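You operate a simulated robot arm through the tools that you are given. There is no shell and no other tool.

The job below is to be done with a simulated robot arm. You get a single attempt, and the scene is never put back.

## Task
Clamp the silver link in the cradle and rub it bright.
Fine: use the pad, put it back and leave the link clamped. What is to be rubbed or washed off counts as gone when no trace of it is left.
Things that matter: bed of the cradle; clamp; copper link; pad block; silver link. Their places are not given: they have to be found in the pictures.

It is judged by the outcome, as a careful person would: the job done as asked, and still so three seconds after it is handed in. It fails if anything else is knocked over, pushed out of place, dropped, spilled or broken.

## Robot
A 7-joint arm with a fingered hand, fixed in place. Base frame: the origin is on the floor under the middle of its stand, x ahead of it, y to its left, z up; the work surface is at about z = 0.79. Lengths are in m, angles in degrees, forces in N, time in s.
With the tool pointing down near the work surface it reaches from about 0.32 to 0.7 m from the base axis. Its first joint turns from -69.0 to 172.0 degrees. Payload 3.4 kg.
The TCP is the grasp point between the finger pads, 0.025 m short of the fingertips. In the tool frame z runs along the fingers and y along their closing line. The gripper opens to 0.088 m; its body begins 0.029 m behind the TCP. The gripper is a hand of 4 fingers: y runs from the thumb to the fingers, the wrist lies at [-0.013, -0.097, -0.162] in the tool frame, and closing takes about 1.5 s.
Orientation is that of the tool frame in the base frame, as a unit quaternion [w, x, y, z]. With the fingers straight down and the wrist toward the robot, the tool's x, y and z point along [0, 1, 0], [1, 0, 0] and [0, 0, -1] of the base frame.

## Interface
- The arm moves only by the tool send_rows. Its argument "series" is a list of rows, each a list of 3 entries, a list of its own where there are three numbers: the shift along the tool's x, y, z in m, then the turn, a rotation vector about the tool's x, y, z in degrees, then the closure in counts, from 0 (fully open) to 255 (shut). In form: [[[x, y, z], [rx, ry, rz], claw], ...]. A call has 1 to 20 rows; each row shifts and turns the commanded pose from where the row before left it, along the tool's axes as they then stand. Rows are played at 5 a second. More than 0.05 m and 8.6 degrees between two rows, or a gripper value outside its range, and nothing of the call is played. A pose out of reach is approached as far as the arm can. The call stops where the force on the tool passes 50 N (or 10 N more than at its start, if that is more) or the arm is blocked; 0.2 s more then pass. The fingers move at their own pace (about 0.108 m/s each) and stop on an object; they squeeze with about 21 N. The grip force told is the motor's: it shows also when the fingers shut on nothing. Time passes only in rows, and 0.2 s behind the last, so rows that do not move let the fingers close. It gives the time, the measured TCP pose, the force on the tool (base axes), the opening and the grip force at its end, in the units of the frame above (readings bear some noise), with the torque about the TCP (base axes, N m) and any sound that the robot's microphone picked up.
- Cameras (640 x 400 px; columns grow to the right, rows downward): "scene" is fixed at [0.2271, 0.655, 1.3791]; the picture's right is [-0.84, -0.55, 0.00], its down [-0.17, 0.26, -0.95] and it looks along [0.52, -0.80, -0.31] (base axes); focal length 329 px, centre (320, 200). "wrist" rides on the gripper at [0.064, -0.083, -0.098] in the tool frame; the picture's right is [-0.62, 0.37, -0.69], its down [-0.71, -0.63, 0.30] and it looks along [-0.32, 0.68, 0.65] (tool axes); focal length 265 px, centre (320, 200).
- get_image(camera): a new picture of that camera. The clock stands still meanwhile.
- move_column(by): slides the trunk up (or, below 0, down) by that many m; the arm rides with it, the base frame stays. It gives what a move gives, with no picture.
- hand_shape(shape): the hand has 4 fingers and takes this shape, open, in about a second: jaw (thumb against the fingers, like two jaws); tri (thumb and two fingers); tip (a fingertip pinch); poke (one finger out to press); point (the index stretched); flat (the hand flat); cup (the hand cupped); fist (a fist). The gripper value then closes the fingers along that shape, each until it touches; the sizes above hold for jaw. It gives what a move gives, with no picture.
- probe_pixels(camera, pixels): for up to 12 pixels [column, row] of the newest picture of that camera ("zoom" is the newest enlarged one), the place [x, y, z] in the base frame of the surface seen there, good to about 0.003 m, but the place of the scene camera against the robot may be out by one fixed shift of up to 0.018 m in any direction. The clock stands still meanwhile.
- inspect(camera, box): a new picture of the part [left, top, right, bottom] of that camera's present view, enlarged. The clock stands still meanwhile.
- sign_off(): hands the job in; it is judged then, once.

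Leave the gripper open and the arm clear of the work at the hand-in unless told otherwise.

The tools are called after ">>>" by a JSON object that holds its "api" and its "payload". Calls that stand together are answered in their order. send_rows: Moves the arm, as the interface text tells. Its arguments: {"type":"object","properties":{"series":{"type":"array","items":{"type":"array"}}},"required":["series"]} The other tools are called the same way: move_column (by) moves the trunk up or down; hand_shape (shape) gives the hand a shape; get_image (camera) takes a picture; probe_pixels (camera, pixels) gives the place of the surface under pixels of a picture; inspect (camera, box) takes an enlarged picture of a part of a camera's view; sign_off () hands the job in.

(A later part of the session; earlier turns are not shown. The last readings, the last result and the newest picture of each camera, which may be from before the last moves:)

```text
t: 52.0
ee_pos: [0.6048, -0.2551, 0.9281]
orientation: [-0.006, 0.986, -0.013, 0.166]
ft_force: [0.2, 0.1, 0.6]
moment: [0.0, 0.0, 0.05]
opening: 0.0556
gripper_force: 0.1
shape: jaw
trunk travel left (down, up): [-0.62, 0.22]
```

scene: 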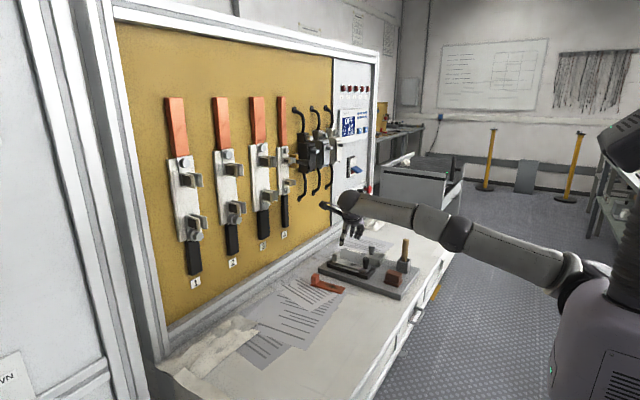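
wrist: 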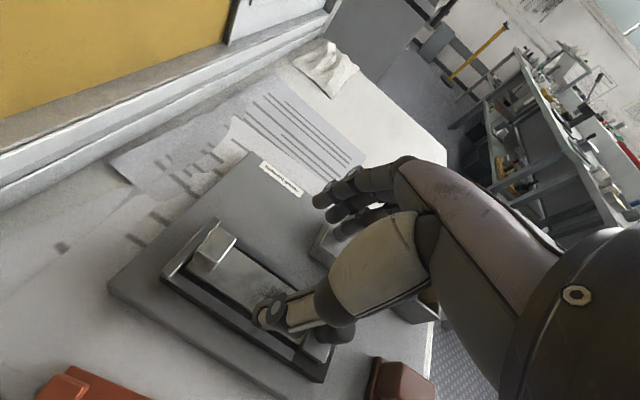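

A small offset shows up again as the arm retracts (a joint limit). I continue to above the pad and read the actual pose.

>>> {"api": "send_rows", "payload": {"series": [[[-0.0188, 0, -0.0068], [0, 0, 0], 95], [[-0.0188, 0, -0.0068], [0, 0, 0], 95], [[-0.0188, 0, -0.0068], [0, 0, 0], 95], [[-0.0188, 0, -0.0068], [0, 0, 0], 95], [[0, 0, 0], [0, 0, 0], 95]]}}

>>> {"api": "get_image", "payload": {"camera": "wrist"}}

>>> {"api": "inspect", "payload": {"camera": "scene", "box": [310, 150, 510, 310]}}

```text
t: 52.7
ee_pos: [0.5442, -0.259, 0.8506]
orientation: [-0.008, 0.996, -0.019, 0.086]
ft_force: [0.2, 0.3, -1.2]
moment: [-0.01, 0.02, 0.02]
opening: 0.0554
gripper_force: 0.2
shape: jaw
trunk travel left (down, up): [-0.62, 0.22]
stopped in row 3: the arm was blocked; the commanded pose is now the measured one
```

```text
taken
```

wrist: 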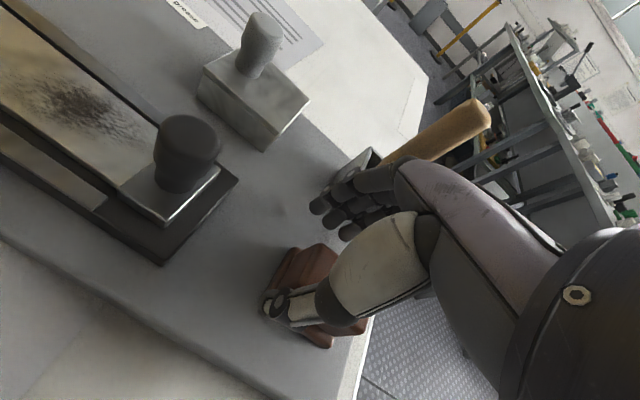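

```text
2.50 times, centred on (410, 230) of scene
```

zoom: 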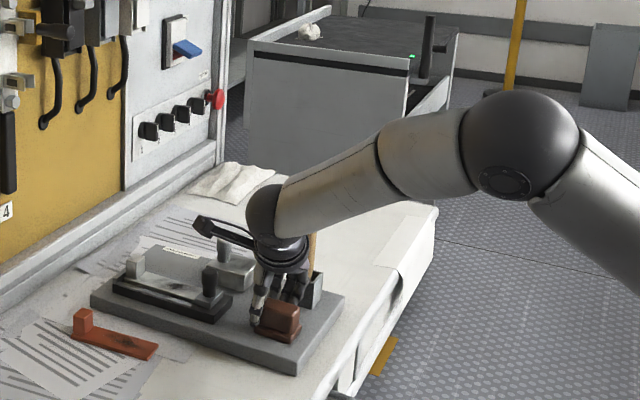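

The hand sank unexpectedly to z≈0.851 near the pad block before being blocked. I check closely whether anything was touched.

>>> {"api": "inspect", "payload": {"camera": "wrist", "box": [220, 140, 420, 360]}}

>>> {"api": "inspect", "payload": {"camera": "scene", "box": [375, 225, 445, 300]}}

```text
1.82 times, centred on (320, 250) of wrist
```

zoom: 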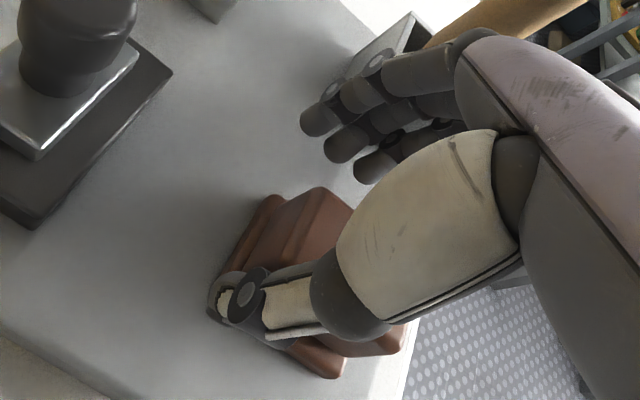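

```text
5.33 times, centred on (410, 262) of scene
```

zoom: 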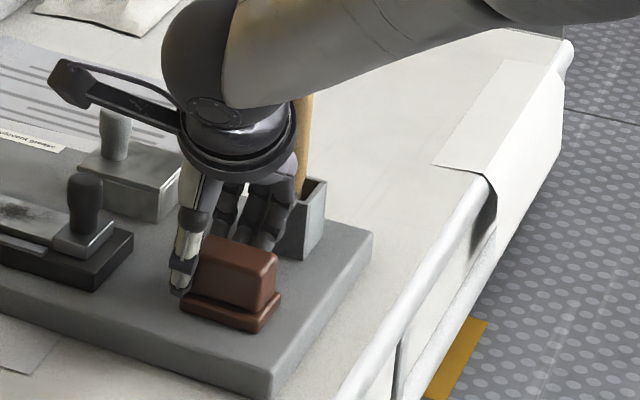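

The hand straddles the pad block: thumb on its left side, fingers on its right. Forces are small. I raise carefully in small steps and watch the pose.

>>> {"api": "send_rows", "payload": {"series": [[[0.001, 0, -0.006], [0, 0, 0], 80], [[0.001, 0, -0.006], [0, 0, 0], 80]]}}

```text
t: 53.3
ee_pos: [0.5427, -0.2639, 0.8585]
orientation: [-0.012, 0.996, -0.024, 0.083]
ft_force: [0.6, -0.6, 0.4]
moment: [-0.02, -0.01, -0.01]
opening: 0.0602
gripper_force: 0.1
shape: jaw
trunk travel left (down, up): [-0.62, 0.22]
```

It rises but drifts toward −y, where the brush box is. I look before going on.

>>> {"api": "inspect", "payload": {"camera": "scene", "box": [375, 215, 445, 300]}}

>>> {"api": "inspect", "payload": {"camera": "wrist", "box": [220, 100, 520, 360]}}

```text
4.71 times, centred on (410, 258) of scene
```

zoom: 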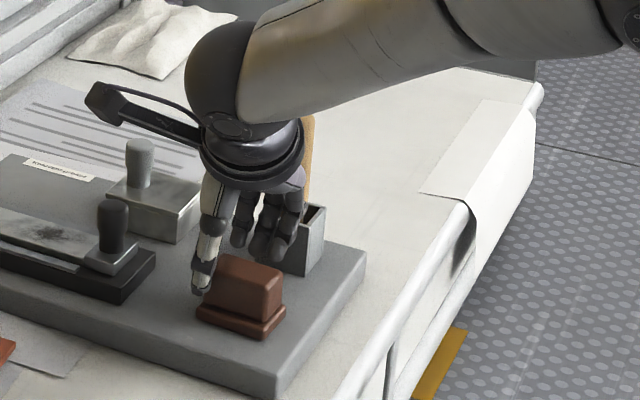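

```text
1.54 times, centred on (370, 230) of wrist
```

zoom: 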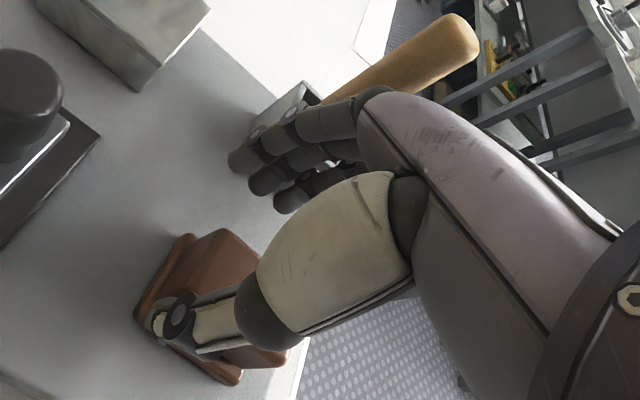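

Still clear. I narrow the opening slightly and continue up with a compensating shift to +y.

>>> {"api": "send_rows", "payload": {"series": [[[0.002, -0.004, -0.008], [0, 0, 0], 100], [[0.002, -0.004, -0.01], [0, 0, 0], 100], [[0.002, -0.004, -0.01], [0, 0, 0], 100]]}}

```text
t: 54.3
ee_pos: [0.5368, -0.2601, 0.8627]
orientation: [-0.017, 0.998, -0.034, 0.059]
ft_force: [0.5, -0.3, -0.6]
moment: [-0.02, 0.01, -0.01]
opening: 0.0537
gripper_force: 0.1
shape: jaw
trunk travel left (down, up): [-0.62, 0.22]
stopped in row 3: the arm was blocked; the commanded pose is now the measured one
```

Blocked again — a wrist joint is at its limit here, and it frees toward +x. I move forward (+x) and up together; the fingers pass along the pad's sides.

>>> {"api": "send_rows", "payload": {"series": [[[0.01, -0.001, -0.004], [0, 0, 0], 100], [[0.012, -0.001, -0.006], [0, 0, 0], 100], [[0.012, 0, -0.008], [0, 0, 0], 100]]}}

```text
t: 55.1
ee_pos: [0.5682, -0.2585, 0.8866]
orientation: [-0.012, 0.998, -0.031, 0.06]
ft_force: [0.2, -0.5, -0.6]
moment: [-0.03, -0.03, 0.0]
opening: 0.054
gripper_force: 0.1
shape: jaw
trunk travel left (down, up): [-0.62, 0.22]
```

Freed. I continue up and forward to a safe height.

>>> {"api": "send_rows", "payload": {"series": [[[0.01, -0.003, -0.015], [0, 0, 0], 100], [[0.012, -0.003, -0.02], [0, 0, 0], 100], [[0.012, 0, -0.02], [0, 0, 0], 100], [[0, 0, 0], [0, 0, 0], 100]]}}

>>> {"api": "get_image", "payload": {"camera": "scene"}}

>>> {"api": "get_image", "payload": {"camera": "wrist"}}

```text
t: 56.1
ee_pos: [0.5958, -0.2549, 0.9466]
orientation: [-0.013, 0.998, -0.031, 0.059]
ft_force: [-0.4, 0.0, 0.2]
moment: [0.02, -0.02, -0.02]
opening: 0.0537
gripper_force: 0.1
shape: jaw
trunk travel left (down, up): [-0.62, 0.22]
```

```text
taken
```

scene: 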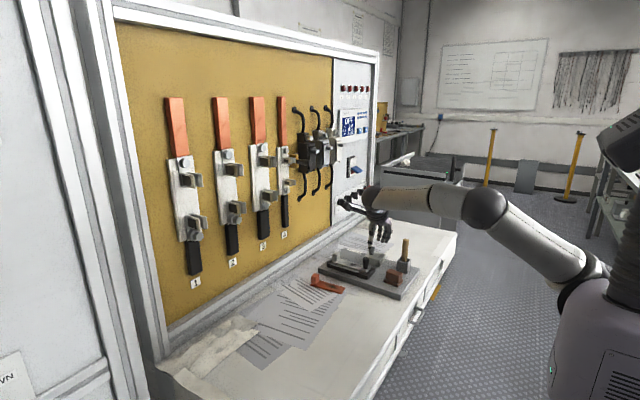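

```text
taken
```

wrist: 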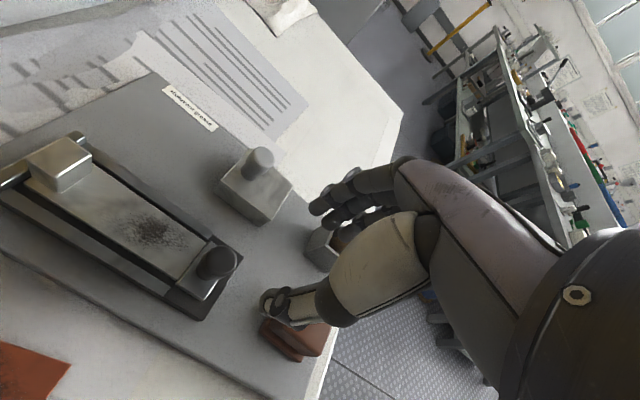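

All items look in place and the arm is free. The sideways hand runs into a wrist limit over the pad block, so the new plan: grip the pad by its ±x faces with the hand straight (0°), and turn the hand about 65° only when over the link. I turn the hand back at this safe height, removing the lean.

>>> {"api": "send_rows", "payload": {"series": [[[0, 0, 0], [-1.3, -6.8, 0], 80], [[0, 0, 0], [0, 0, -7.8], 60], [[0, 0, 0], [0, 0, -7.8], 60], [[0, 0, 0], [0, 0, -7.8], 60], [[0, 0, 0], [0, 0, -7.8], 60], [[0, 0, 0], [0, 0, -7.8], 60], [[0, 0, 0], [0, 0, -7.8], 60], [[0, 0, 0], [0, 0, -7.8], 60], [[0, 0, 0], [0, 0, -7.8], 60], [[0, 0, 0], [0, 0, -7.8], 60], [[0, 0, 0], [0, 0, -7.8], 60], [[0, 0, 0], [0, 0, -7.8], 60], [[0, 0, 0], [0, 0, -7.8], 60], [[0, 0, 0], [0, 0, 0], 60]]}}

>>> {"api": "get_image", "payload": {"camera": "wrist"}}

>>> {"api": "inspect", "payload": {"camera": "scene", "box": [310, 220, 430, 305]}}

```text
t: 59.1
ee_pos: [0.5961, -0.2536, 0.9463]
orientation: [-0.002, 0.706, 0.708, 0.002]
ft_force: [0.5, -0.4, -0.8]
moment: [0.0, 0.01, 0.0]
opening: 0.0673
gripper_force: 0.0
shape: jaw
trunk travel left (down, up): [-0.62, 0.22]
```

```text
taken
```

wrist: 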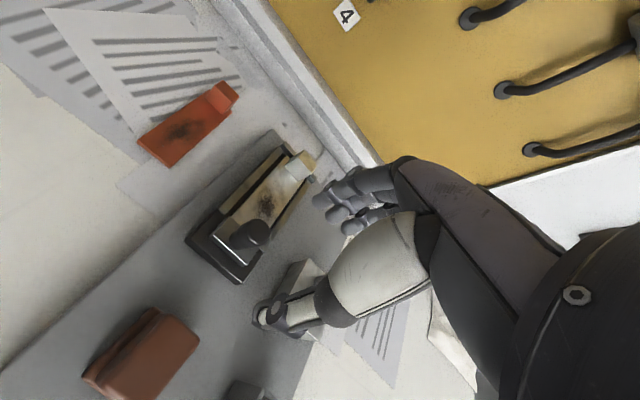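

```text
4.71 times, centred on (370, 262) of scene
```

zoom: 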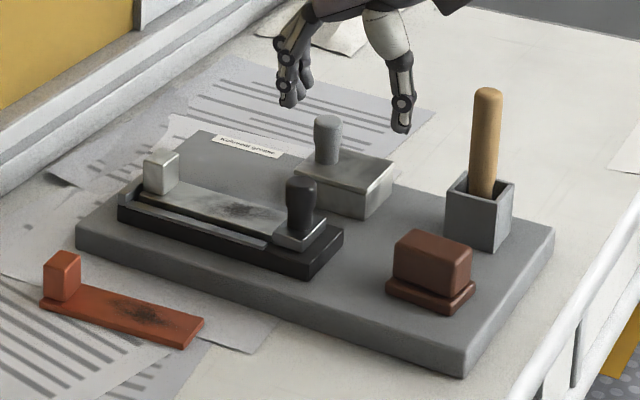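

Back to straight. Nothing has moved. I go back over the pad block and re-measure it.

>>> {"api": "send_rows", "payload": {"series": [[[0.003, -0.02, 0], [0, 0, 0], 60], [[0.003, -0.02, 0], [0, 0, 0], 60], [[0.002, -0.02, 0], [0, 0, 0], 60], [[0, -0.009, 0.005], [0, 0, 0], 60], [[0, 0, 0], [0, 0, 0], 60]]}}

>>> {"api": "inspect", "payload": {"camera": "wrist", "box": [130, 190, 330, 340]}}

```text
t: 60.3
ee_pos: [0.5282, -0.2475, 0.9409]
orientation: [-0.003, 0.706, 0.708, 0.002]
ft_force: [0.4, 0.1, -0.6]
moment: [-0.03, -0.01, -0.01]
opening: 0.067
gripper_force: 0.0
shape: jaw
trunk travel left (down, up): [-0.62, 0.22]
```

```text
2.67 times, centred on (230, 265) of wrist
```

zoom: 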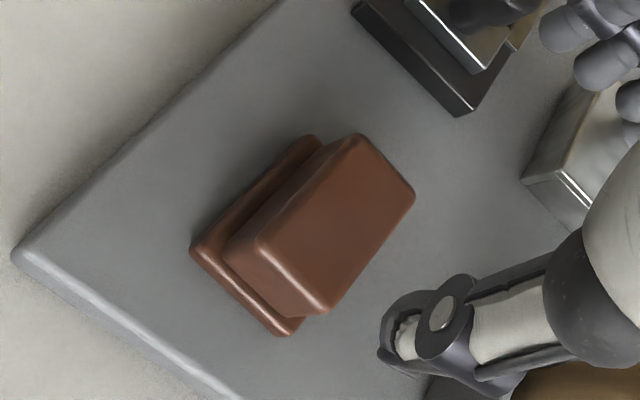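

>>> {"api": "probe_pixels", "payload": {"camera": "zoom", "pixels": [[262, 245], [322, 305], [360, 142], [410, 193], [195, 245], [282, 332], [310, 140], [335, 220], [240, 275], [290, 190], [235, 235], [310, 245]]}}

```text
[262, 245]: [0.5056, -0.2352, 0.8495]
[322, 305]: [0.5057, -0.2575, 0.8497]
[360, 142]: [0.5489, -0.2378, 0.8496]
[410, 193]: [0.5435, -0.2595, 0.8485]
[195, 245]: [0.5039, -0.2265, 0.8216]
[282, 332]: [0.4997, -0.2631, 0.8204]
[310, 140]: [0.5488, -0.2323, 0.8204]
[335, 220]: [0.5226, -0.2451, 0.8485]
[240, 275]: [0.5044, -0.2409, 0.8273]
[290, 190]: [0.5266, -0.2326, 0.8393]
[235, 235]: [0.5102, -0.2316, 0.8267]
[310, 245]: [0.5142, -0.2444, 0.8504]
```

I compare with the same scene zoom as before the sinking, to see if the pad was nudged.

>>> {"api": "inspect", "payload": {"camera": "scene", "box": [375, 235, 425, 300]}}

```text
6.15 times, centred on (400, 268) of scene
```

zoom: 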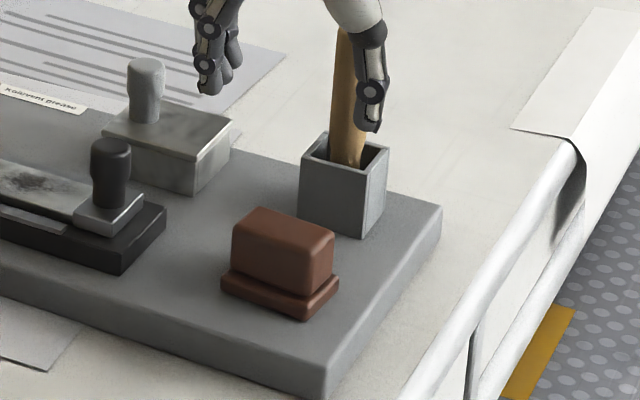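

The pad was nudged by only 1–2 mm and about 3° — I'll restore it when putting it back. Centre now (0.526, −0.2475), top 0.849. I align (3° turn) and lower over it with fingertips to z≈0.827.

>>> {"api": "send_rows", "payload": {"series": [[[0, -0.002, 0.02], [0, 0, 3], 60], [[0, 0, 0.025], [0, 0, 0], 60], [[0, 0, 0.025], [0, 0, 0], 60], [[0, 0, 0.01], [0, 0, 0], 60], [[0, 0, 0], [0, 0, 0], 60]]}}

>>> {"api": "inspect", "payload": {"camera": "wrist", "box": [200, 170, 400, 320]}}

>>> {"api": "inspect", "payload": {"camera": "scene", "box": [365, 225, 435, 300]}}

```text
t: 61.5
ee_pos: [0.5251, -0.2458, 0.8594]
orientation: [-0.002, 0.725, 0.689, 0.003]
ft_force: [0.2, -0.4, 0.6]
moment: [-0.01, -0.01, -0.03]
opening: 0.067
gripper_force: 0.1
shape: jaw
trunk travel left (down, up): [-0.62, 0.22]
```

```text
2.67 times, centred on (300, 245) of wrist
```

zoom: 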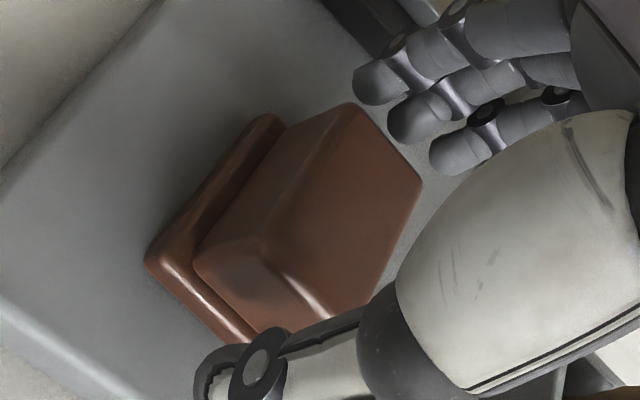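

```text
5.33 times, centred on (400, 262) of scene
```

zoom: 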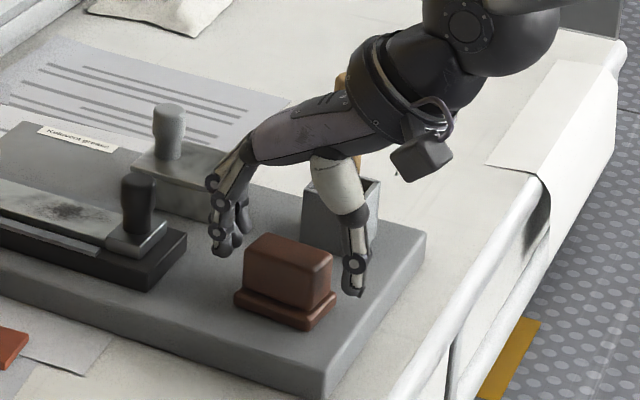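

Pad lies between thumb and fingers. I shift 3 mm left so the three fingers meet the face evenly, lower 8 mm, and close.

>>> {"api": "send_rows", "payload": {"series": [[[0.002, 0.001, 0.004], [0, 0, 0], 60], [[0.001, 0, 0.004], [0, 0, 0], 60], [[0, 0, 0], [0, 0, 0], 110], [[0, 0, 0], [0, 0, 0], 160], [[0, 0, 0], [0, 0, 0], 220], [[0, 0, 0], [0, 0, 0], 255], [[0, 0, 0], [0, 0, 0], 255], [[0, 0, 0], [0, 0, 0], 255]]}}

>>> {"api": "inspect", "payload": {"camera": "wrist", "box": [200, 170, 400, 320]}}

>>> {"api": "inspect", "payload": {"camera": "scene", "box": [365, 225, 435, 300]}}

```text
t: 63.3
ee_pos: [0.5259, -0.2439, 0.8518]
orientation: [-0.003, 0.725, 0.689, 0.002]
ft_force: [0.2, -0.4, 1.3]
moment: [-0.01, 0.01, 0.01]
opening: 0.0407
gripper_force: 21.5
shape: jaw
trunk travel left (down, up): [-0.62, 0.22]
```

```text
2.67 times, centred on (300, 245) of wrist
```

zoom: 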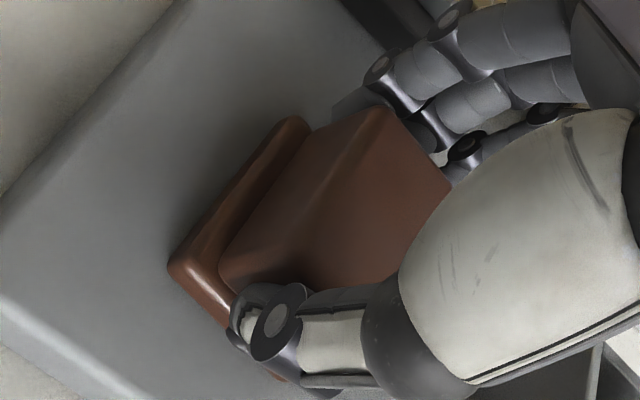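

```text
5.33 times, centred on (400, 262) of scene
```

zoom: 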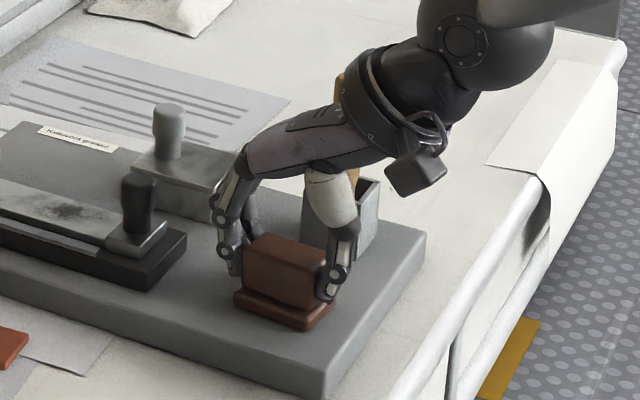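

Gripped (opening 0.041, 21.5 N) with the pad's bottom 39 mm below the TCP. I lift it straight up 20 mm first, then to z≈0.95.

>>> {"api": "send_rows", "payload": {"series": [[[0, 0, -0.005], [0, 0, 0], 255], [[0, 0, -0.015], [0, 0, 0], 255], [[0, 0, -0.025], [0, 0, 0], 255], [[0, 0, -0.025], [0, 0, 0], 255], [[0, 0, -0.025], [0, 0, 0], 255], [[0, 0, 0], [0, 0, 0], 255]]}}

>>> {"api": "inspect", "payload": {"camera": "scene", "box": [355, 195, 445, 300]}}

>>> {"api": "get_image", "payload": {"camera": "wrist"}}

```text
t: 64.7
ee_pos: [0.5268, -0.2448, 0.9485]
orientation: [-0.002, 0.724, 0.689, 0.003]
ft_force: [0.1, -0.3, -0.3]
moment: [0.01, -0.01, 0.0]
opening: 0.0405
gripper_force: 21.1
shape: jaw
trunk travel left (down, up): [-0.62, 0.22]
```

```text
3.81 times, centred on (400, 248) of scene
```

zoom: 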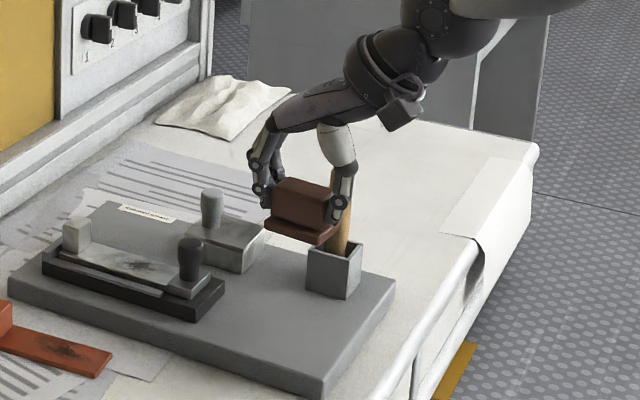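

```text
taken
```

wrist: 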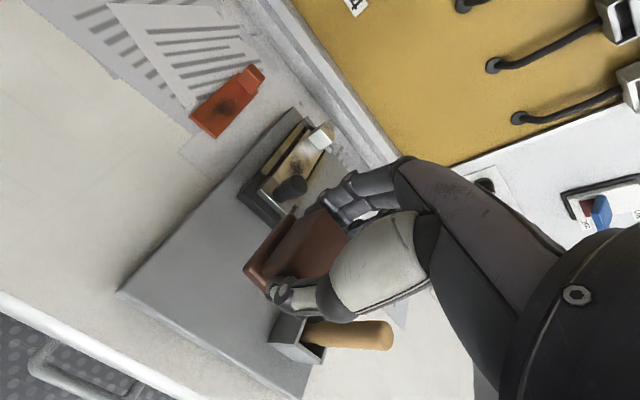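

Pad held well. I carry it forward to x≈0.64 at this height, then turn the hand 62° there.

>>> {"api": "send_rows", "payload": {"series": [[[0, 0.023, 0], [0, 0, 0], 255], [[0, 0.023, 0], [0, 0, 0], 255], [[0, 0.023, 0], [0, 0, 0], 255], [[0, 0.023, 0], [0, 0, 0], 255], [[0, 0.021, 0], [0, 0, 0], 255], [[0, 0, 0], [0, 0, 7.75], 255], [[0, 0, 0], [0, 0, 7.75], 255], [[0, 0, 0], [0, 0, 7.75], 255], [[0, 0, 0], [0, 0, 7.75], 255], [[0, 0, 0], [0, 0, 7.75], 255], [[0, 0, 0], [0, 0, 7.75], 255], [[0, 0, 0], [0, 0, 7.75], 255], [[0, 0, 0], [0, 0, 7.75], 255], [[0, 0, 0], [0, 0, 0], 255]]}}

>>> {"api": "get_image", "payload": {"camera": "wrist"}}

>>> {"api": "get_image", "payload": {"camera": "scene"}}

```text
t: 67.7
ee_pos: [0.6396, -0.2506, 0.9474]
orientation: [-0.003, 0.976, 0.217, 0.001]
ft_force: [-0.6, -0.7, -0.7]
moment: [0.04, 0.0, 0.03]
opening: 0.04
gripper_force: 20.6
shape: jaw
trunk travel left (down, up): [-0.62, 0.22]
```

```text
taken
```

wrist: 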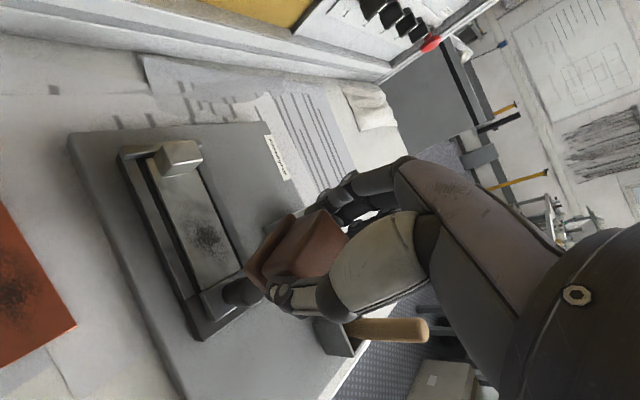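

```text
taken
```

scene: 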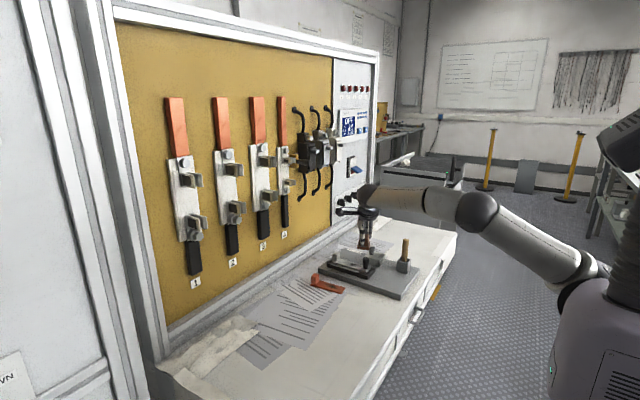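

The hand is at 65°, pad held, TCP (0.640, −0.251, 0.947). I zoom on the bed from here to measure the clamp edge, knob, link and stain again.

>>> {"api": "inspect", "payload": {"camera": "wrist", "box": [100, 130, 300, 340]}}

>>> {"api": "probe_pixels", "payload": {"camera": "zoom", "pixels": [[275, 305], [305, 310], [350, 285], [380, 310], [395, 285], [240, 225], [275, 190], [345, 160], [310, 215], [370, 245], [300, 250], [355, 225]]}}

```text
1.90 times, centred on (200, 235) of wrist
```

zoom: 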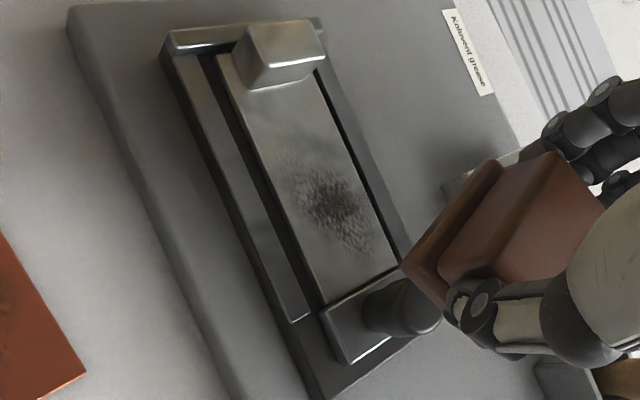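

```text
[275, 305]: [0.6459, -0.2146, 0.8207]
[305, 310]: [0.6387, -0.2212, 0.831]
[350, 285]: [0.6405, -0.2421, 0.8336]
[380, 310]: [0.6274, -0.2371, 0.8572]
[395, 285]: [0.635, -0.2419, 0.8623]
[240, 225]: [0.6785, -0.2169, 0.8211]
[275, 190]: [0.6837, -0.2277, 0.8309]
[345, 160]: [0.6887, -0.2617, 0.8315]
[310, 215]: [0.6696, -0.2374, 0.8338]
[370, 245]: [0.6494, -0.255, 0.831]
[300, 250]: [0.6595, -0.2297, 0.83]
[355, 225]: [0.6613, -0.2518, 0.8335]
```

Measured: link end/clamp front at x≈0.638, knob to ≈0.636, stain within x 0.645–0.698, y −0.234 to −0.26. With the pad turned 65°, its nearest corner is 28 mm from its centre, so the centre may go down to x≈0.669. I move forward to pad centre (0.675, −0.2465) at this height.

>>> {"api": "send_rows", "payload": {"series": [[[0.0125, 0.0038, 0], [0, 0, 0], 255], [[0.0125, 0.0038, 0], [0, 0, 0], 255], [[0.0124, 0.0037, 0], [0, 0, 0], 255], [[0, 0, 0], [0, 0, 0], 255]]}}

>>> {"api": "inspect", "payload": {"camera": "scene", "box": [310, 190, 430, 290]}}

>>> {"api": "get_image", "payload": {"camera": "wrist"}}

```text
t: 68.7
ee_pos: [0.6766, -0.244, 0.9472]
orientation: [-0.002, 0.976, 0.217, 0.001]
ft_force: [0.4, 0.6, -1.0]
moment: [-0.01, -0.01, 0.0]
opening: 0.0404
gripper_force: 21.0
shape: jaw
trunk travel left (down, up): [-0.62, 0.22]
```

```text
4.00 times, centred on (370, 240) of scene
```

zoom: 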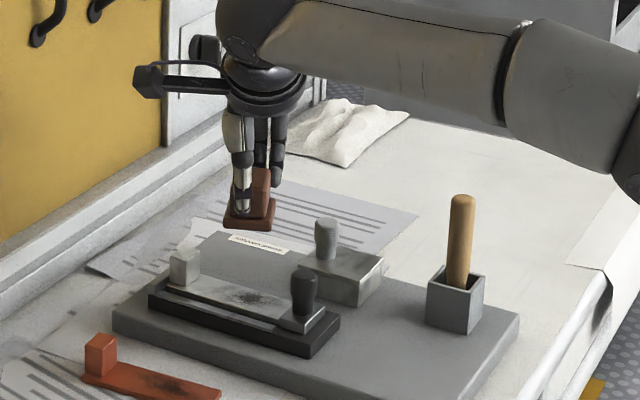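

```text
taken
```

wrist: 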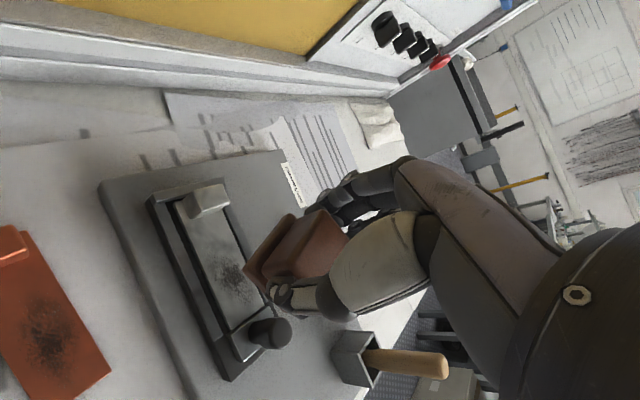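

Clear above the link. I lower to just above contact (TCP z≈0.88).

>>> {"api": "send_rows", "payload": {"series": [[[0, 0, 0.02], [0, 0, 0], 255], [[0, 0, 0.02], [0, 0, 0], 255], [[0, 0, 0.017], [0, 0, 0], 255], [[0, 0, 0.008], [0, 0, 0], 255], [[0, 0, 0], [0, 0, 0], 255]]}}

>>> {"api": "inspect", "payload": {"camera": "scene", "box": [325, 220, 395, 280]}}

>>> {"api": "inspect", "payload": {"camera": "wrist", "box": [170, 160, 370, 360]}}

```text
t: 69.9
ee_pos: [0.6794, -0.2428, 0.883]
orientation: [-0.004, 0.976, 0.217, 0.0]
ft_force: [0.6, -0.8, 0.3]
moment: [0.0, -0.01, -0.01]
opening: 0.0404
gripper_force: 21.0
shape: jaw
trunk travel left (down, up): [-0.62, 0.22]
```

```text
6.67 times, centred on (360, 250) of scene
```

zoom: 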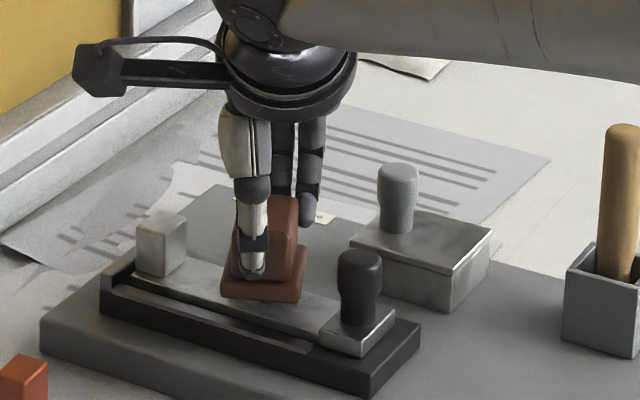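

```text
2.00 times, centred on (270, 260) of wrist
```

zoom: 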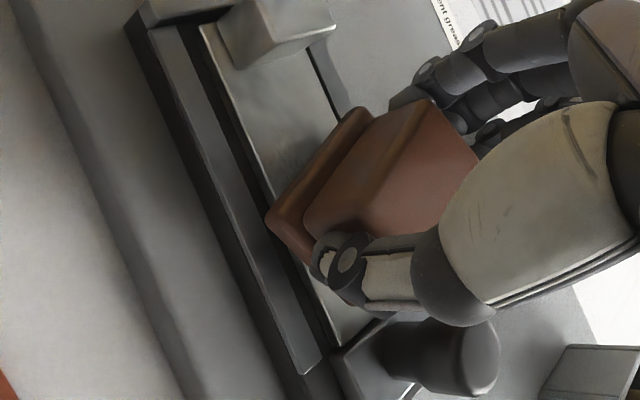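

The pad hovers over the link beside the knob. I lower in 3 mm steps to contact and watch the force.

>>> {"api": "send_rows", "payload": {"series": [[[-0.0004, 0.001, 0.004], [0, 0, 0], 255], [[0, 0, 0.003], [0, 0, 0], 255], [[0, 0, 0.003], [0, 0, 0], 255], [[0, 0, 0], [0, 0, 0], 255]]}}

```text
t: 70.9
ee_pos: [0.6772, -0.2453, 0.8729]
orientation: [-0.005, 0.976, 0.217, 0.002]
ft_force: [-0.1, -0.7, -0.4]
moment: [-0.03, 0.01, 0.0]
opening: 0.0404
gripper_force: 20.7
shape: jaw
trunk travel left (down, up): [-0.62, 0.22]
```

No contact yet at 0.8729. I lower further in 1.5 mm steps.

>>> {"api": "send_rows", "payload": {"series": [[[0, 0, 0.0015], [0, 0, 0], 255], [[0, 0, 0.0015], [0, 0, 0], 255], [[0, 0, 0], [0, 0, 0], 255]]}}

```text
t: 71.7
ee_pos: [0.6775, -0.245, 0.8714]
orientation: [-0.003, 0.976, 0.217, 0.002]
ft_force: [0.3, -2.3, 8.8]
moment: [-0.09, -0.04, -0.01]
opening: 0.0404
gripper_force: 21.2
shape: jaw
trunk travel left (down, up): [-0.62, 0.22]
```

Contact with 8.8 N. I begin rubbing: strokes along x between pad centre x≈0.669 and 0.69.

>>> {"api": "send_rows", "payload": {"series": [[[-0.0045, -0.0021, 0], [0, 0, 0], 255], [[0.0063, 0.003, 0], [0, 0, 0], 255], [[0.0063, 0.003, 0], [0, 0, 0], 255], [[0.0063, 0.003, 0], [0, 0, 0], 255], [[-0.0063, -0.003, 0], [0, 0, 0], 255], [[-0.0063, -0.003, 0], [0, 0, 0], 255], [[-0.0063, -0.003, 0], [0, 0, 0], 255], [[0, 0, 0], [0, 0, 0], 255]]}}

>>> {"api": "inspect", "payload": {"camera": "scene", "box": [325, 220, 395, 280]}}

>>> {"api": "inspect", "payload": {"camera": "wrist", "box": [170, 160, 370, 360]}}

```text
t: 73.5
ee_pos: [0.6729, -0.2438, 0.8713]
orientation: [-0.002, 0.976, 0.217, 0.002]
ft_force: [3.4, -0.8, 12.4]
moment: [-0.02, -0.12, 0.03]
opening: 0.0407
gripper_force: 20.7
shape: jaw
trunk travel left (down, up): [-0.62, 0.22]
```

```text
6.67 times, centred on (360, 250) of scene
```

zoom: 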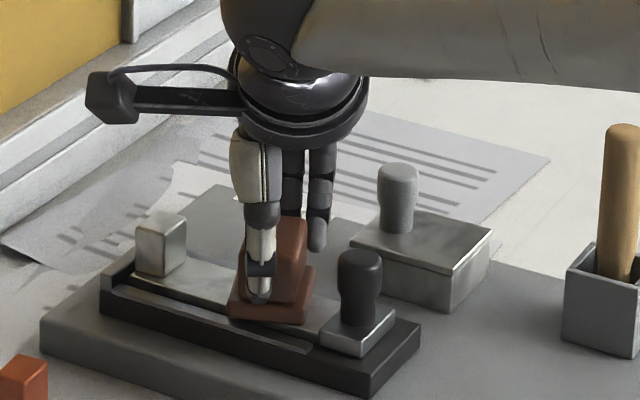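

```text
2.00 times, centred on (270, 260) of wrist
```

zoom: 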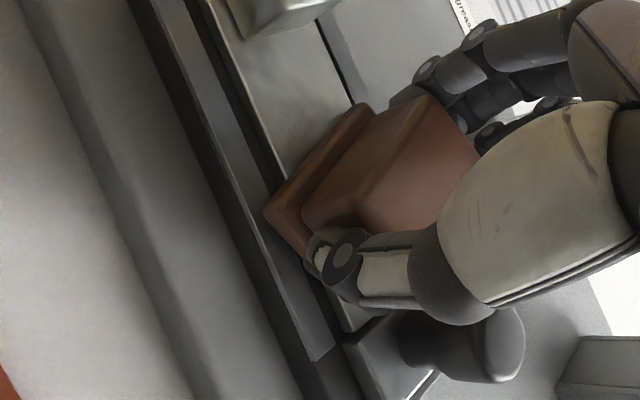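

Rubbing with about 12 N. I continue with strokes shifted toward −y (staying clear of the tin) and back.

>>> {"api": "send_rows", "payload": {"series": [[[-0.0025, 0.0054, 0], [0, 0, 0], 255], [[-0.0025, 0.0054, 0], [0, 0, 0], 255], [[0.0063, 0.003, 0], [0, 0, 0], 255], [[0.0063, 0.003, 0], [0, 0, 0], 255], [[0.0063, 0.003, 0], [0, 0, 0], 255], [[-0.0063, -0.003, 0], [0, 0, 0], 255], [[-0.0063, -0.003, 0], [0, 0, 0], 255], [[-0.0063, -0.003, 0], [0, 0, 0], 255], [[-0.002, 0.0045, 0], [0, 0, 0], 255], [[0.002, -0.0045, 0], [0, 0, 0], 255], [[0.0025, -0.0054, 0], [0, 0, 0], 255], [[0.0025, -0.0054, 0], [0, 0, 0], 255], [[0, 0, 0], [0, 0, 0], 255]]}}

>>> {"api": "inspect", "payload": {"camera": "scene", "box": [325, 220, 395, 280]}}

```text
t: 76.3
ee_pos: [0.673, -0.2451, 0.8721]
orientation: [-0.003, 0.976, 0.217, 0.001]
ft_force: [0.2, -2.8, 11.1]
moment: [-0.11, 0.0, -0.01]
opening: 0.0405
gripper_force: 21.3
shape: jaw
trunk travel left (down, up): [-0.62, 0.22]
```

```text
6.67 times, centred on (360, 250) of scene
```

zoom: 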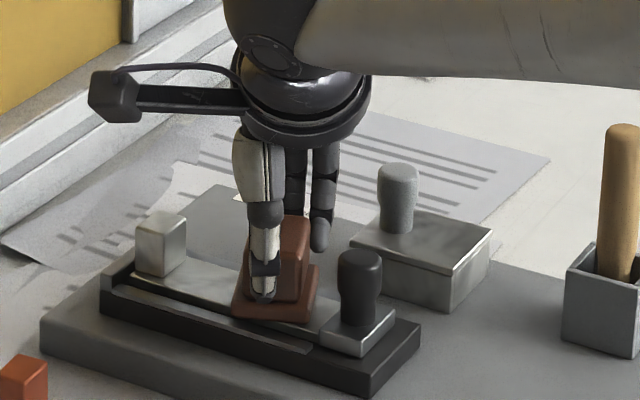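

I lift 50 mm to see how much of the stain is left.

>>> {"api": "send_rows", "payload": {"series": [[[0, 0, -0.01], [0, 0, 0], 255], [[0, 0, -0.02], [0, 0, 0], 255], [[0, 0, -0.025], [0, 0, 0], 255], [[0, 0, 0], [0, 0, 0], 255]]}}

>>> {"api": "inspect", "payload": {"camera": "scene", "box": [330, 235, 390, 280]}}

>>> {"api": "inspect", "payload": {"camera": "wrist", "box": [130, 150, 330, 350]}}

```text
t: 77.3
ee_pos: [0.6719, -0.2443, 0.9258]
orientation: [-0.004, 0.976, 0.218, 0.001]
ft_force: [-0.5, -0.3, -0.7]
moment: [-0.01, 0.02, -0.02]
opening: 0.0405
gripper_force: 20.9
shape: jaw
trunk travel left (down, up): [-0.62, 0.22]
```

```text
8.89 times, centred on (360, 258) of scene
```

zoom: 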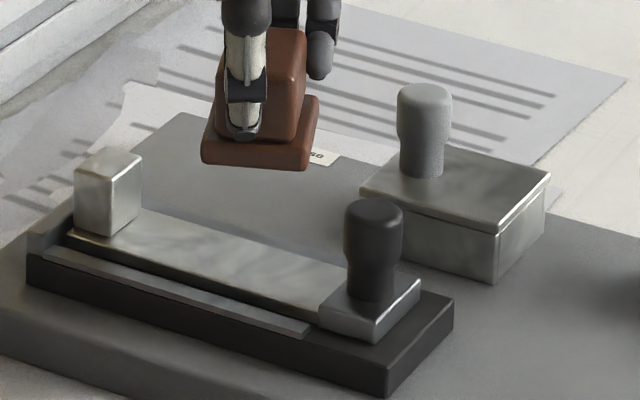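

```text
2.00 times, centred on (230, 250) of wrist
```

zoom: 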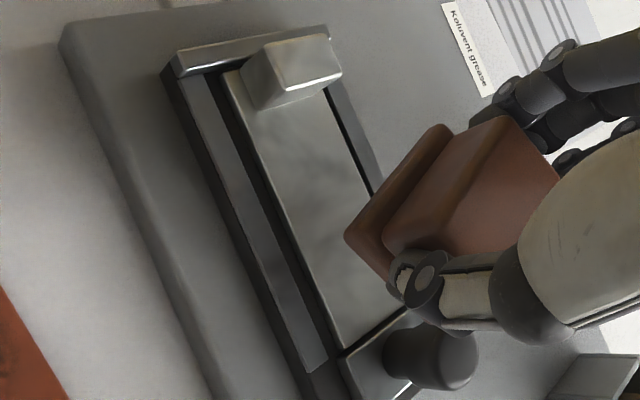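

The visible part of the link is bright. I move back to the earlier viewpoint to see the whole link, including near the clamp.

>>> {"api": "send_rows", "payload": {"series": [[[-0.0105, -0.003, -0.01], [0, 0, 0], 255], [[-0.0105, -0.003, -0.01], [0, 0, 0], 255], [[-0.0105, -0.003, 0], [0, 0, 0], 255], [[0, 0, 0], [0, 0, 0], 255]]}}

>>> {"api": "inspect", "payload": {"camera": "wrist", "box": [120, 140, 260, 310]}}

>>> {"api": "inspect", "payload": {"camera": "scene", "box": [335, 245, 371, 272]}}

```text
t: 78.3
ee_pos: [0.64, -0.2502, 0.9451]
orientation: [-0.003, 0.976, 0.217, 0.001]
ft_force: [-1.4, 0.2, 0.3]
moment: [-0.02, 0.02, 0.0]
opening: 0.0407
gripper_force: 20.8
shape: jaw
trunk travel left (down, up): [-0.62, 0.22]
```

```text
2.35 times, centred on (190, 225) of wrist
```

zoom: 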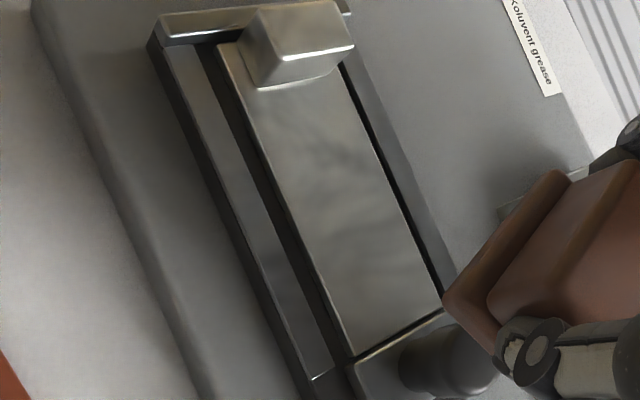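

```text
14.81 times, centred on (353, 258) of scene
```

zoom: 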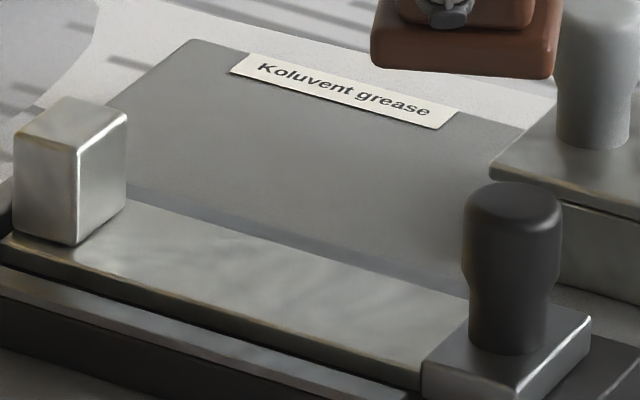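

It looks bright. I zoom more closely for faint residue.

>>> {"api": "inspect", "payload": {"camera": "wrist", "box": [165, 165, 235, 235]}}

>>> {"api": "inspect", "payload": {"camera": "wrist", "box": [180, 225, 250, 295]}}

```text
5.71 times, centred on (200, 200) of wrist
```

zoom: 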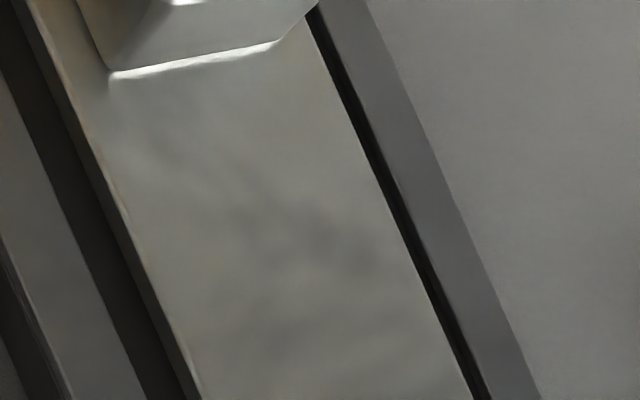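

```text
5.71 times, centred on (215, 260) of wrist
```

zoom: 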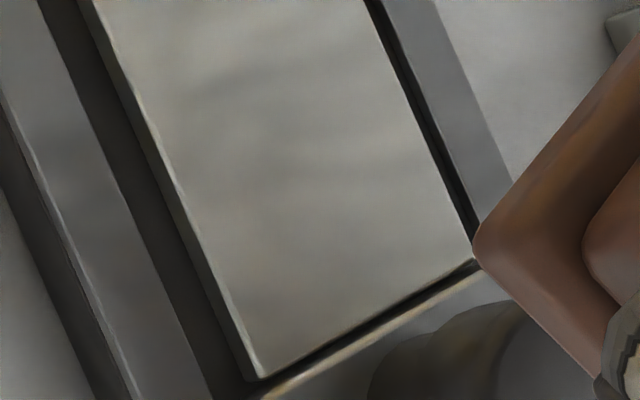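

The stain looks gone, but for safety I do one more full pass. Moving forward again and down to the link.

>>> {"api": "send_rows", "payload": {"series": [[[0.0119, 0.0037, 0], [0, 0, 0], 255], [[0.0119, 0.0037, 0], [0, 0, 0], 255], [[0.0119, 0.0037, 0.01], [0, 0, 0], 255], [[0, 0, 0.02], [0, 0, 0], 255], [[0, 0, 0.02], [0, 0, 0], 255], [[0, 0, 0.015], [0, 0, 0], 255], [[0, 0, 0.006], [0, 0, 0], 255], [[0, 0, 0], [0, 0, 0], 255]]}}

```text
t: 80.1
ee_pos: [0.6793, -0.2447, 0.8737]
orientation: [-0.003, 0.976, 0.217, 0.001]
ft_force: [0.0, 0.0, -0.7]
moment: [-0.03, 0.01, 0.04]
opening: 0.0407
gripper_force: 20.9
shape: jaw
trunk travel left (down, up): [-0.62, 0.22]
```

>>> {"api": "send_rows", "payload": {"series": [[[-0.0018, -0.0008, 0.0015], [0, 0, 0], 255], [[0, 0, 0.0015], [0, 0, 0], 255], [[0, 0, 0.001], [0, 0, 0], 255], [[0, 0, 0], [0, 0, 0], 255]]}}

```text
t: 81.1
ee_pos: [0.6754, -0.2453, 0.87]
orientation: [-0.003, 0.976, 0.217, 0.002]
ft_force: [1.4, -1.7, 6.4]
moment: [-0.06, -0.08, 0.02]
opening: 0.0409
gripper_force: 20.5
shape: jaw
trunk travel left (down, up): [-0.62, 0.22]
```

Contact at 6.4 N. A touch more pressure and the second pass of strokes, from the clamp side up to short of the tab and across the width.

>>> {"api": "send_rows", "payload": {"series": [[[-0.0027, -0.0013, 0.0008], [0, 0, 0], 255], [[0.0059, 0.0027, 0], [0, 0, 0], 255], [[0.0059, 0.0027, 0], [0, 0, 0], 255], [[0.0059, 0.0027, 0], [0, 0, 0], 255], [[0.0059, 0.0027, 0], [0, 0, 0], 255], [[-0.0059, -0.0027, 0], [0, 0, 0], 255], [[-0.0059, -0.0027, 0], [0, 0, 0], 255], [[-0.0059, -0.0027, 0], [0, 0, 0], 255], [[-0.0059, -0.0027, 0], [0, 0, 0], 255], [[-0.003, 0.0063, 0], [0, 0, 0], 255], [[-0.003, 0.0063, 0], [0, 0, 0], 255], [[0.0059, 0.0027, 0], [0, 0, 0], 255], [[0.0059, 0.0027, 0], [0, 0, 0], 255], [[0.0059, 0.0027, 0], [0, 0, 0], 255], [[-0.0059, -0.0027, 0], [0, 0, 0], 255], [[-0.0059, -0.0027, 0], [0, 0, 0], 255], [[-0.0059, -0.0027, 0], [0, 0, 0], 255], [[0.003, -0.0063, 0], [0, 0, 0], 255], [[0.003, -0.0063, 0], [0, 0, 0], 255], [[0.003, -0.0063, 0], [0, 0, 0], 255]]}}

>>> {"api": "inspect", "payload": {"camera": "scene", "box": [325, 220, 395, 280]}}

```text
t: 85.3
ee_pos: [0.6689, -0.2398, 0.8702]
orientation: [-0.003, 0.976, 0.217, 0.002]
ft_force: [0.5, -2.8, 9.3]
moment: [-0.12, -0.04, -0.03]
opening: 0.0408
gripper_force: 21.1
shape: jaw
out of reach, approached as far as the arm can: row 5
trunk travel left (down, up): [-0.62, 0.22]
```

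```text
6.67 times, centred on (360, 250) of scene
```

zoom: 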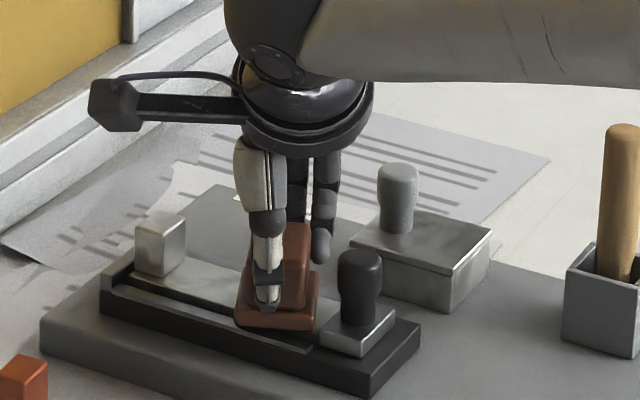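

Done except a last stroke here; the arm touched its reach limit once but recovered. One more forward-back stroke, then lift.

>>> {"api": "send_rows", "payload": {"series": [[[0.0059, 0.0027, 0], [0, 0, 0], 255], [[0.0059, 0.0027, 0], [0, 0, 0], 255], [[0.0045, 0.0021, 0], [0, 0, 0], 255], [[-0.0059, -0.0027, 0], [0, 0, 0], 255], [[-0.0059, -0.0027, 0], [0, 0, 0], 255], [[0, 0, -0.005], [0, 0, 0], 255], [[0, 0, -0.02], [0, 0, 0], 255], [[0, 0, -0.025], [0, 0, 0], 255], [[0, 0, -0.02], [0, 0, 0], 255], [[0, 0, 0], [0, 0, 0], 255]]}}

```text
t: 87.5
ee_pos: [0.674, -0.2403, 0.939]
orientation: [-0.003, 0.976, 0.217, 0.0]
ft_force: [0.2, -0.1, 0.0]
moment: [0.02, 0.0, -0.02]
opening: 0.0409
gripper_force: 21.0
shape: jaw
trunk travel left (down, up): [-0.62, 0.22]
```

Lifted to z 0.939. I move back toward x≈0.64 to view the link once more.

>>> {"api": "send_rows", "payload": {"series": [[[-0.0115, -0.002, -0.005], [0, 0, 0], 255], [[-0.0115, -0.002, -0.003], [0, 0, 0], 255], [[-0.0115, -0.001, 0], [0, 0, 0], 255], [[0, 0, 0], [0, 0, 0], 255]]}}

>>> {"api": "inspect", "payload": {"camera": "wrist", "box": [120, 140, 280, 320]}}

>>> {"api": "inspect", "payload": {"camera": "scene", "box": [325, 235, 395, 285]}}

```text
t: 88.5
ee_pos: [0.6396, -0.2497, 0.9467]
orientation: [-0.004, 0.976, 0.217, 0.001]
ft_force: [0.6, 0.1, -0.3]
moment: [-0.02, -0.03, 0.01]
opening: 0.0406
gripper_force: 20.8
shape: jaw
trunk travel left (down, up): [-0.62, 0.22]
```

```text
2.22 times, centred on (200, 230) of wrist
```

zoom: 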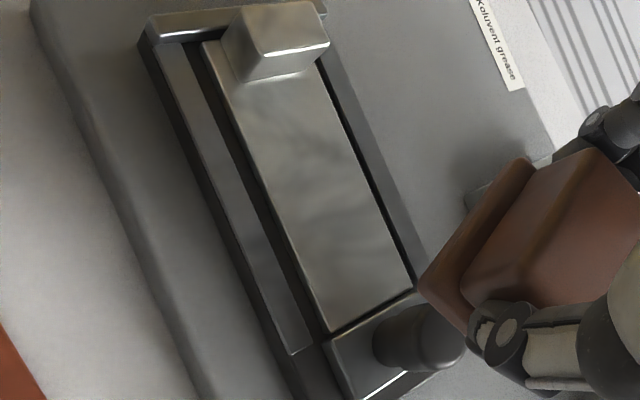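

```text
8.00 times, centred on (360, 260) of scene
```

zoom: 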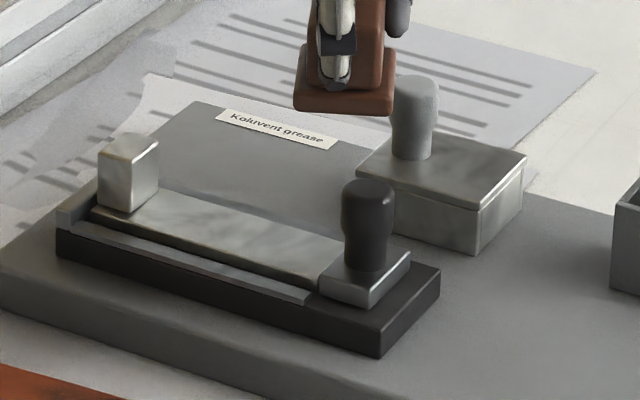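

The surface looks the same after the second pass — only the metal's own sheen remains; no stain. Now I return the pad: turn the hand back 65° here, then move over its home at (0.526, −0.2416).

>>> {"api": "send_rows", "payload": {"series": [[[0, 0, 0], [0, 0, -8.1], 255], [[0, 0, 0], [0, 0, -8.1], 255], [[0, 0, 0], [0, 0, -8.1], 255], [[0, 0, 0], [0, 0, -8.1], 255], [[0, 0, 0], [0, 0, -8.1], 255], [[0, 0, 0], [0, 0, -8.1], 255], [[0, 0, 0], [0, 0, -8.1], 255], [[0, 0, 0], [0, 0, -8.1], 255], [[0.002, -0.022, 0], [0, 0, 0], 255], [[0.002, -0.023, 0], [0, 0, 0], 255], [[0.002, -0.023, 0], [0, 0, 0], 255], [[0.002, -0.023, 0], [0, 0, 0], 255], [[0, -0.022, 0], [0, 0, 0], 255], [[0, 0, 0], [0, 0, 0], 255]]}}

>>> {"api": "get_image", "payload": {"camera": "wrist"}}

>>> {"api": "inspect", "payload": {"camera": "scene", "box": [355, 195, 445, 300]}}

```text
t: 91.5
ee_pos: [0.5277, -0.2409, 0.9481]
orientation: [-0.002, 0.708, 0.706, 0.003]
ft_force: [-0.2, 0.3, -0.3]
moment: [0.01, 0.01, 0.01]
opening: 0.0408
gripper_force: 20.6
shape: jaw
trunk travel left (down, up): [-0.62, 0.22]
```

```text
taken
```

wrist: 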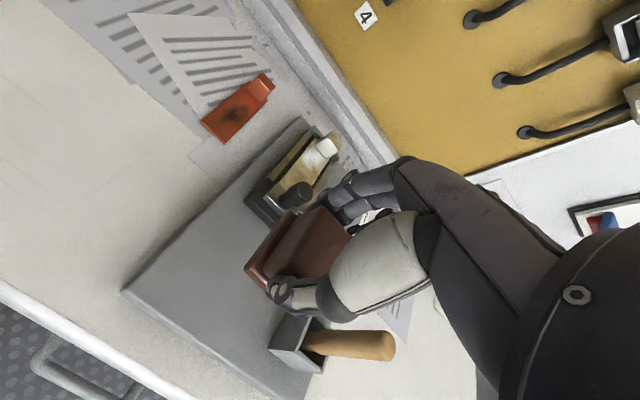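

```text
3.81 times, centred on (400, 248) of scene
```

zoom: 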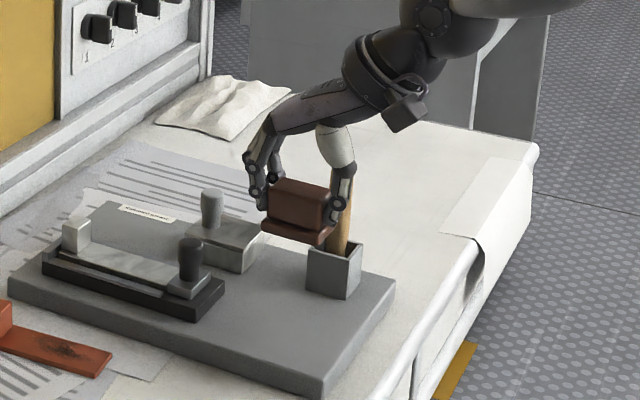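

Pad is over its home, hand straight. I measure the held pad's pose before lowering.

>>> {"api": "inspect", "payload": {"camera": "wrist", "box": [220, 180, 380, 320]}}

>>> {"api": "probe_pixels", "payload": {"camera": "zoom", "pixels": [[190, 245], [375, 110], [395, 125], [430, 120], [240, 255], [330, 150], [400, 200], [320, 230], [275, 195], [110, 255], [290, 100], [180, 180]]}}

```text
2.86 times, centred on (300, 250) of wrist
```

zoom: 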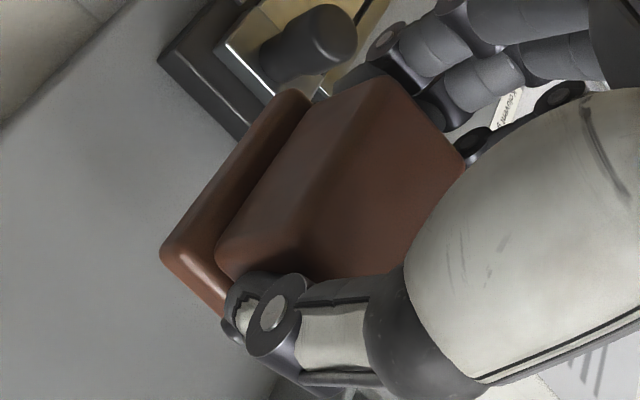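

```text
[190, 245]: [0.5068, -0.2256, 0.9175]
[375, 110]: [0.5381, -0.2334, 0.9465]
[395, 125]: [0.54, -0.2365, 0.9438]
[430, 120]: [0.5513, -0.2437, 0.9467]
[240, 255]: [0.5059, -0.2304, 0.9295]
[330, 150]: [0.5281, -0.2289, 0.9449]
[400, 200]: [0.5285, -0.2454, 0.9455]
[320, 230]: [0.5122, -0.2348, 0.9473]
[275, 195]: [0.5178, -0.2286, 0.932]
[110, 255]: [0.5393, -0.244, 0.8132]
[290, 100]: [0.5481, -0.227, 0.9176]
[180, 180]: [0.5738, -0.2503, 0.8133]
```

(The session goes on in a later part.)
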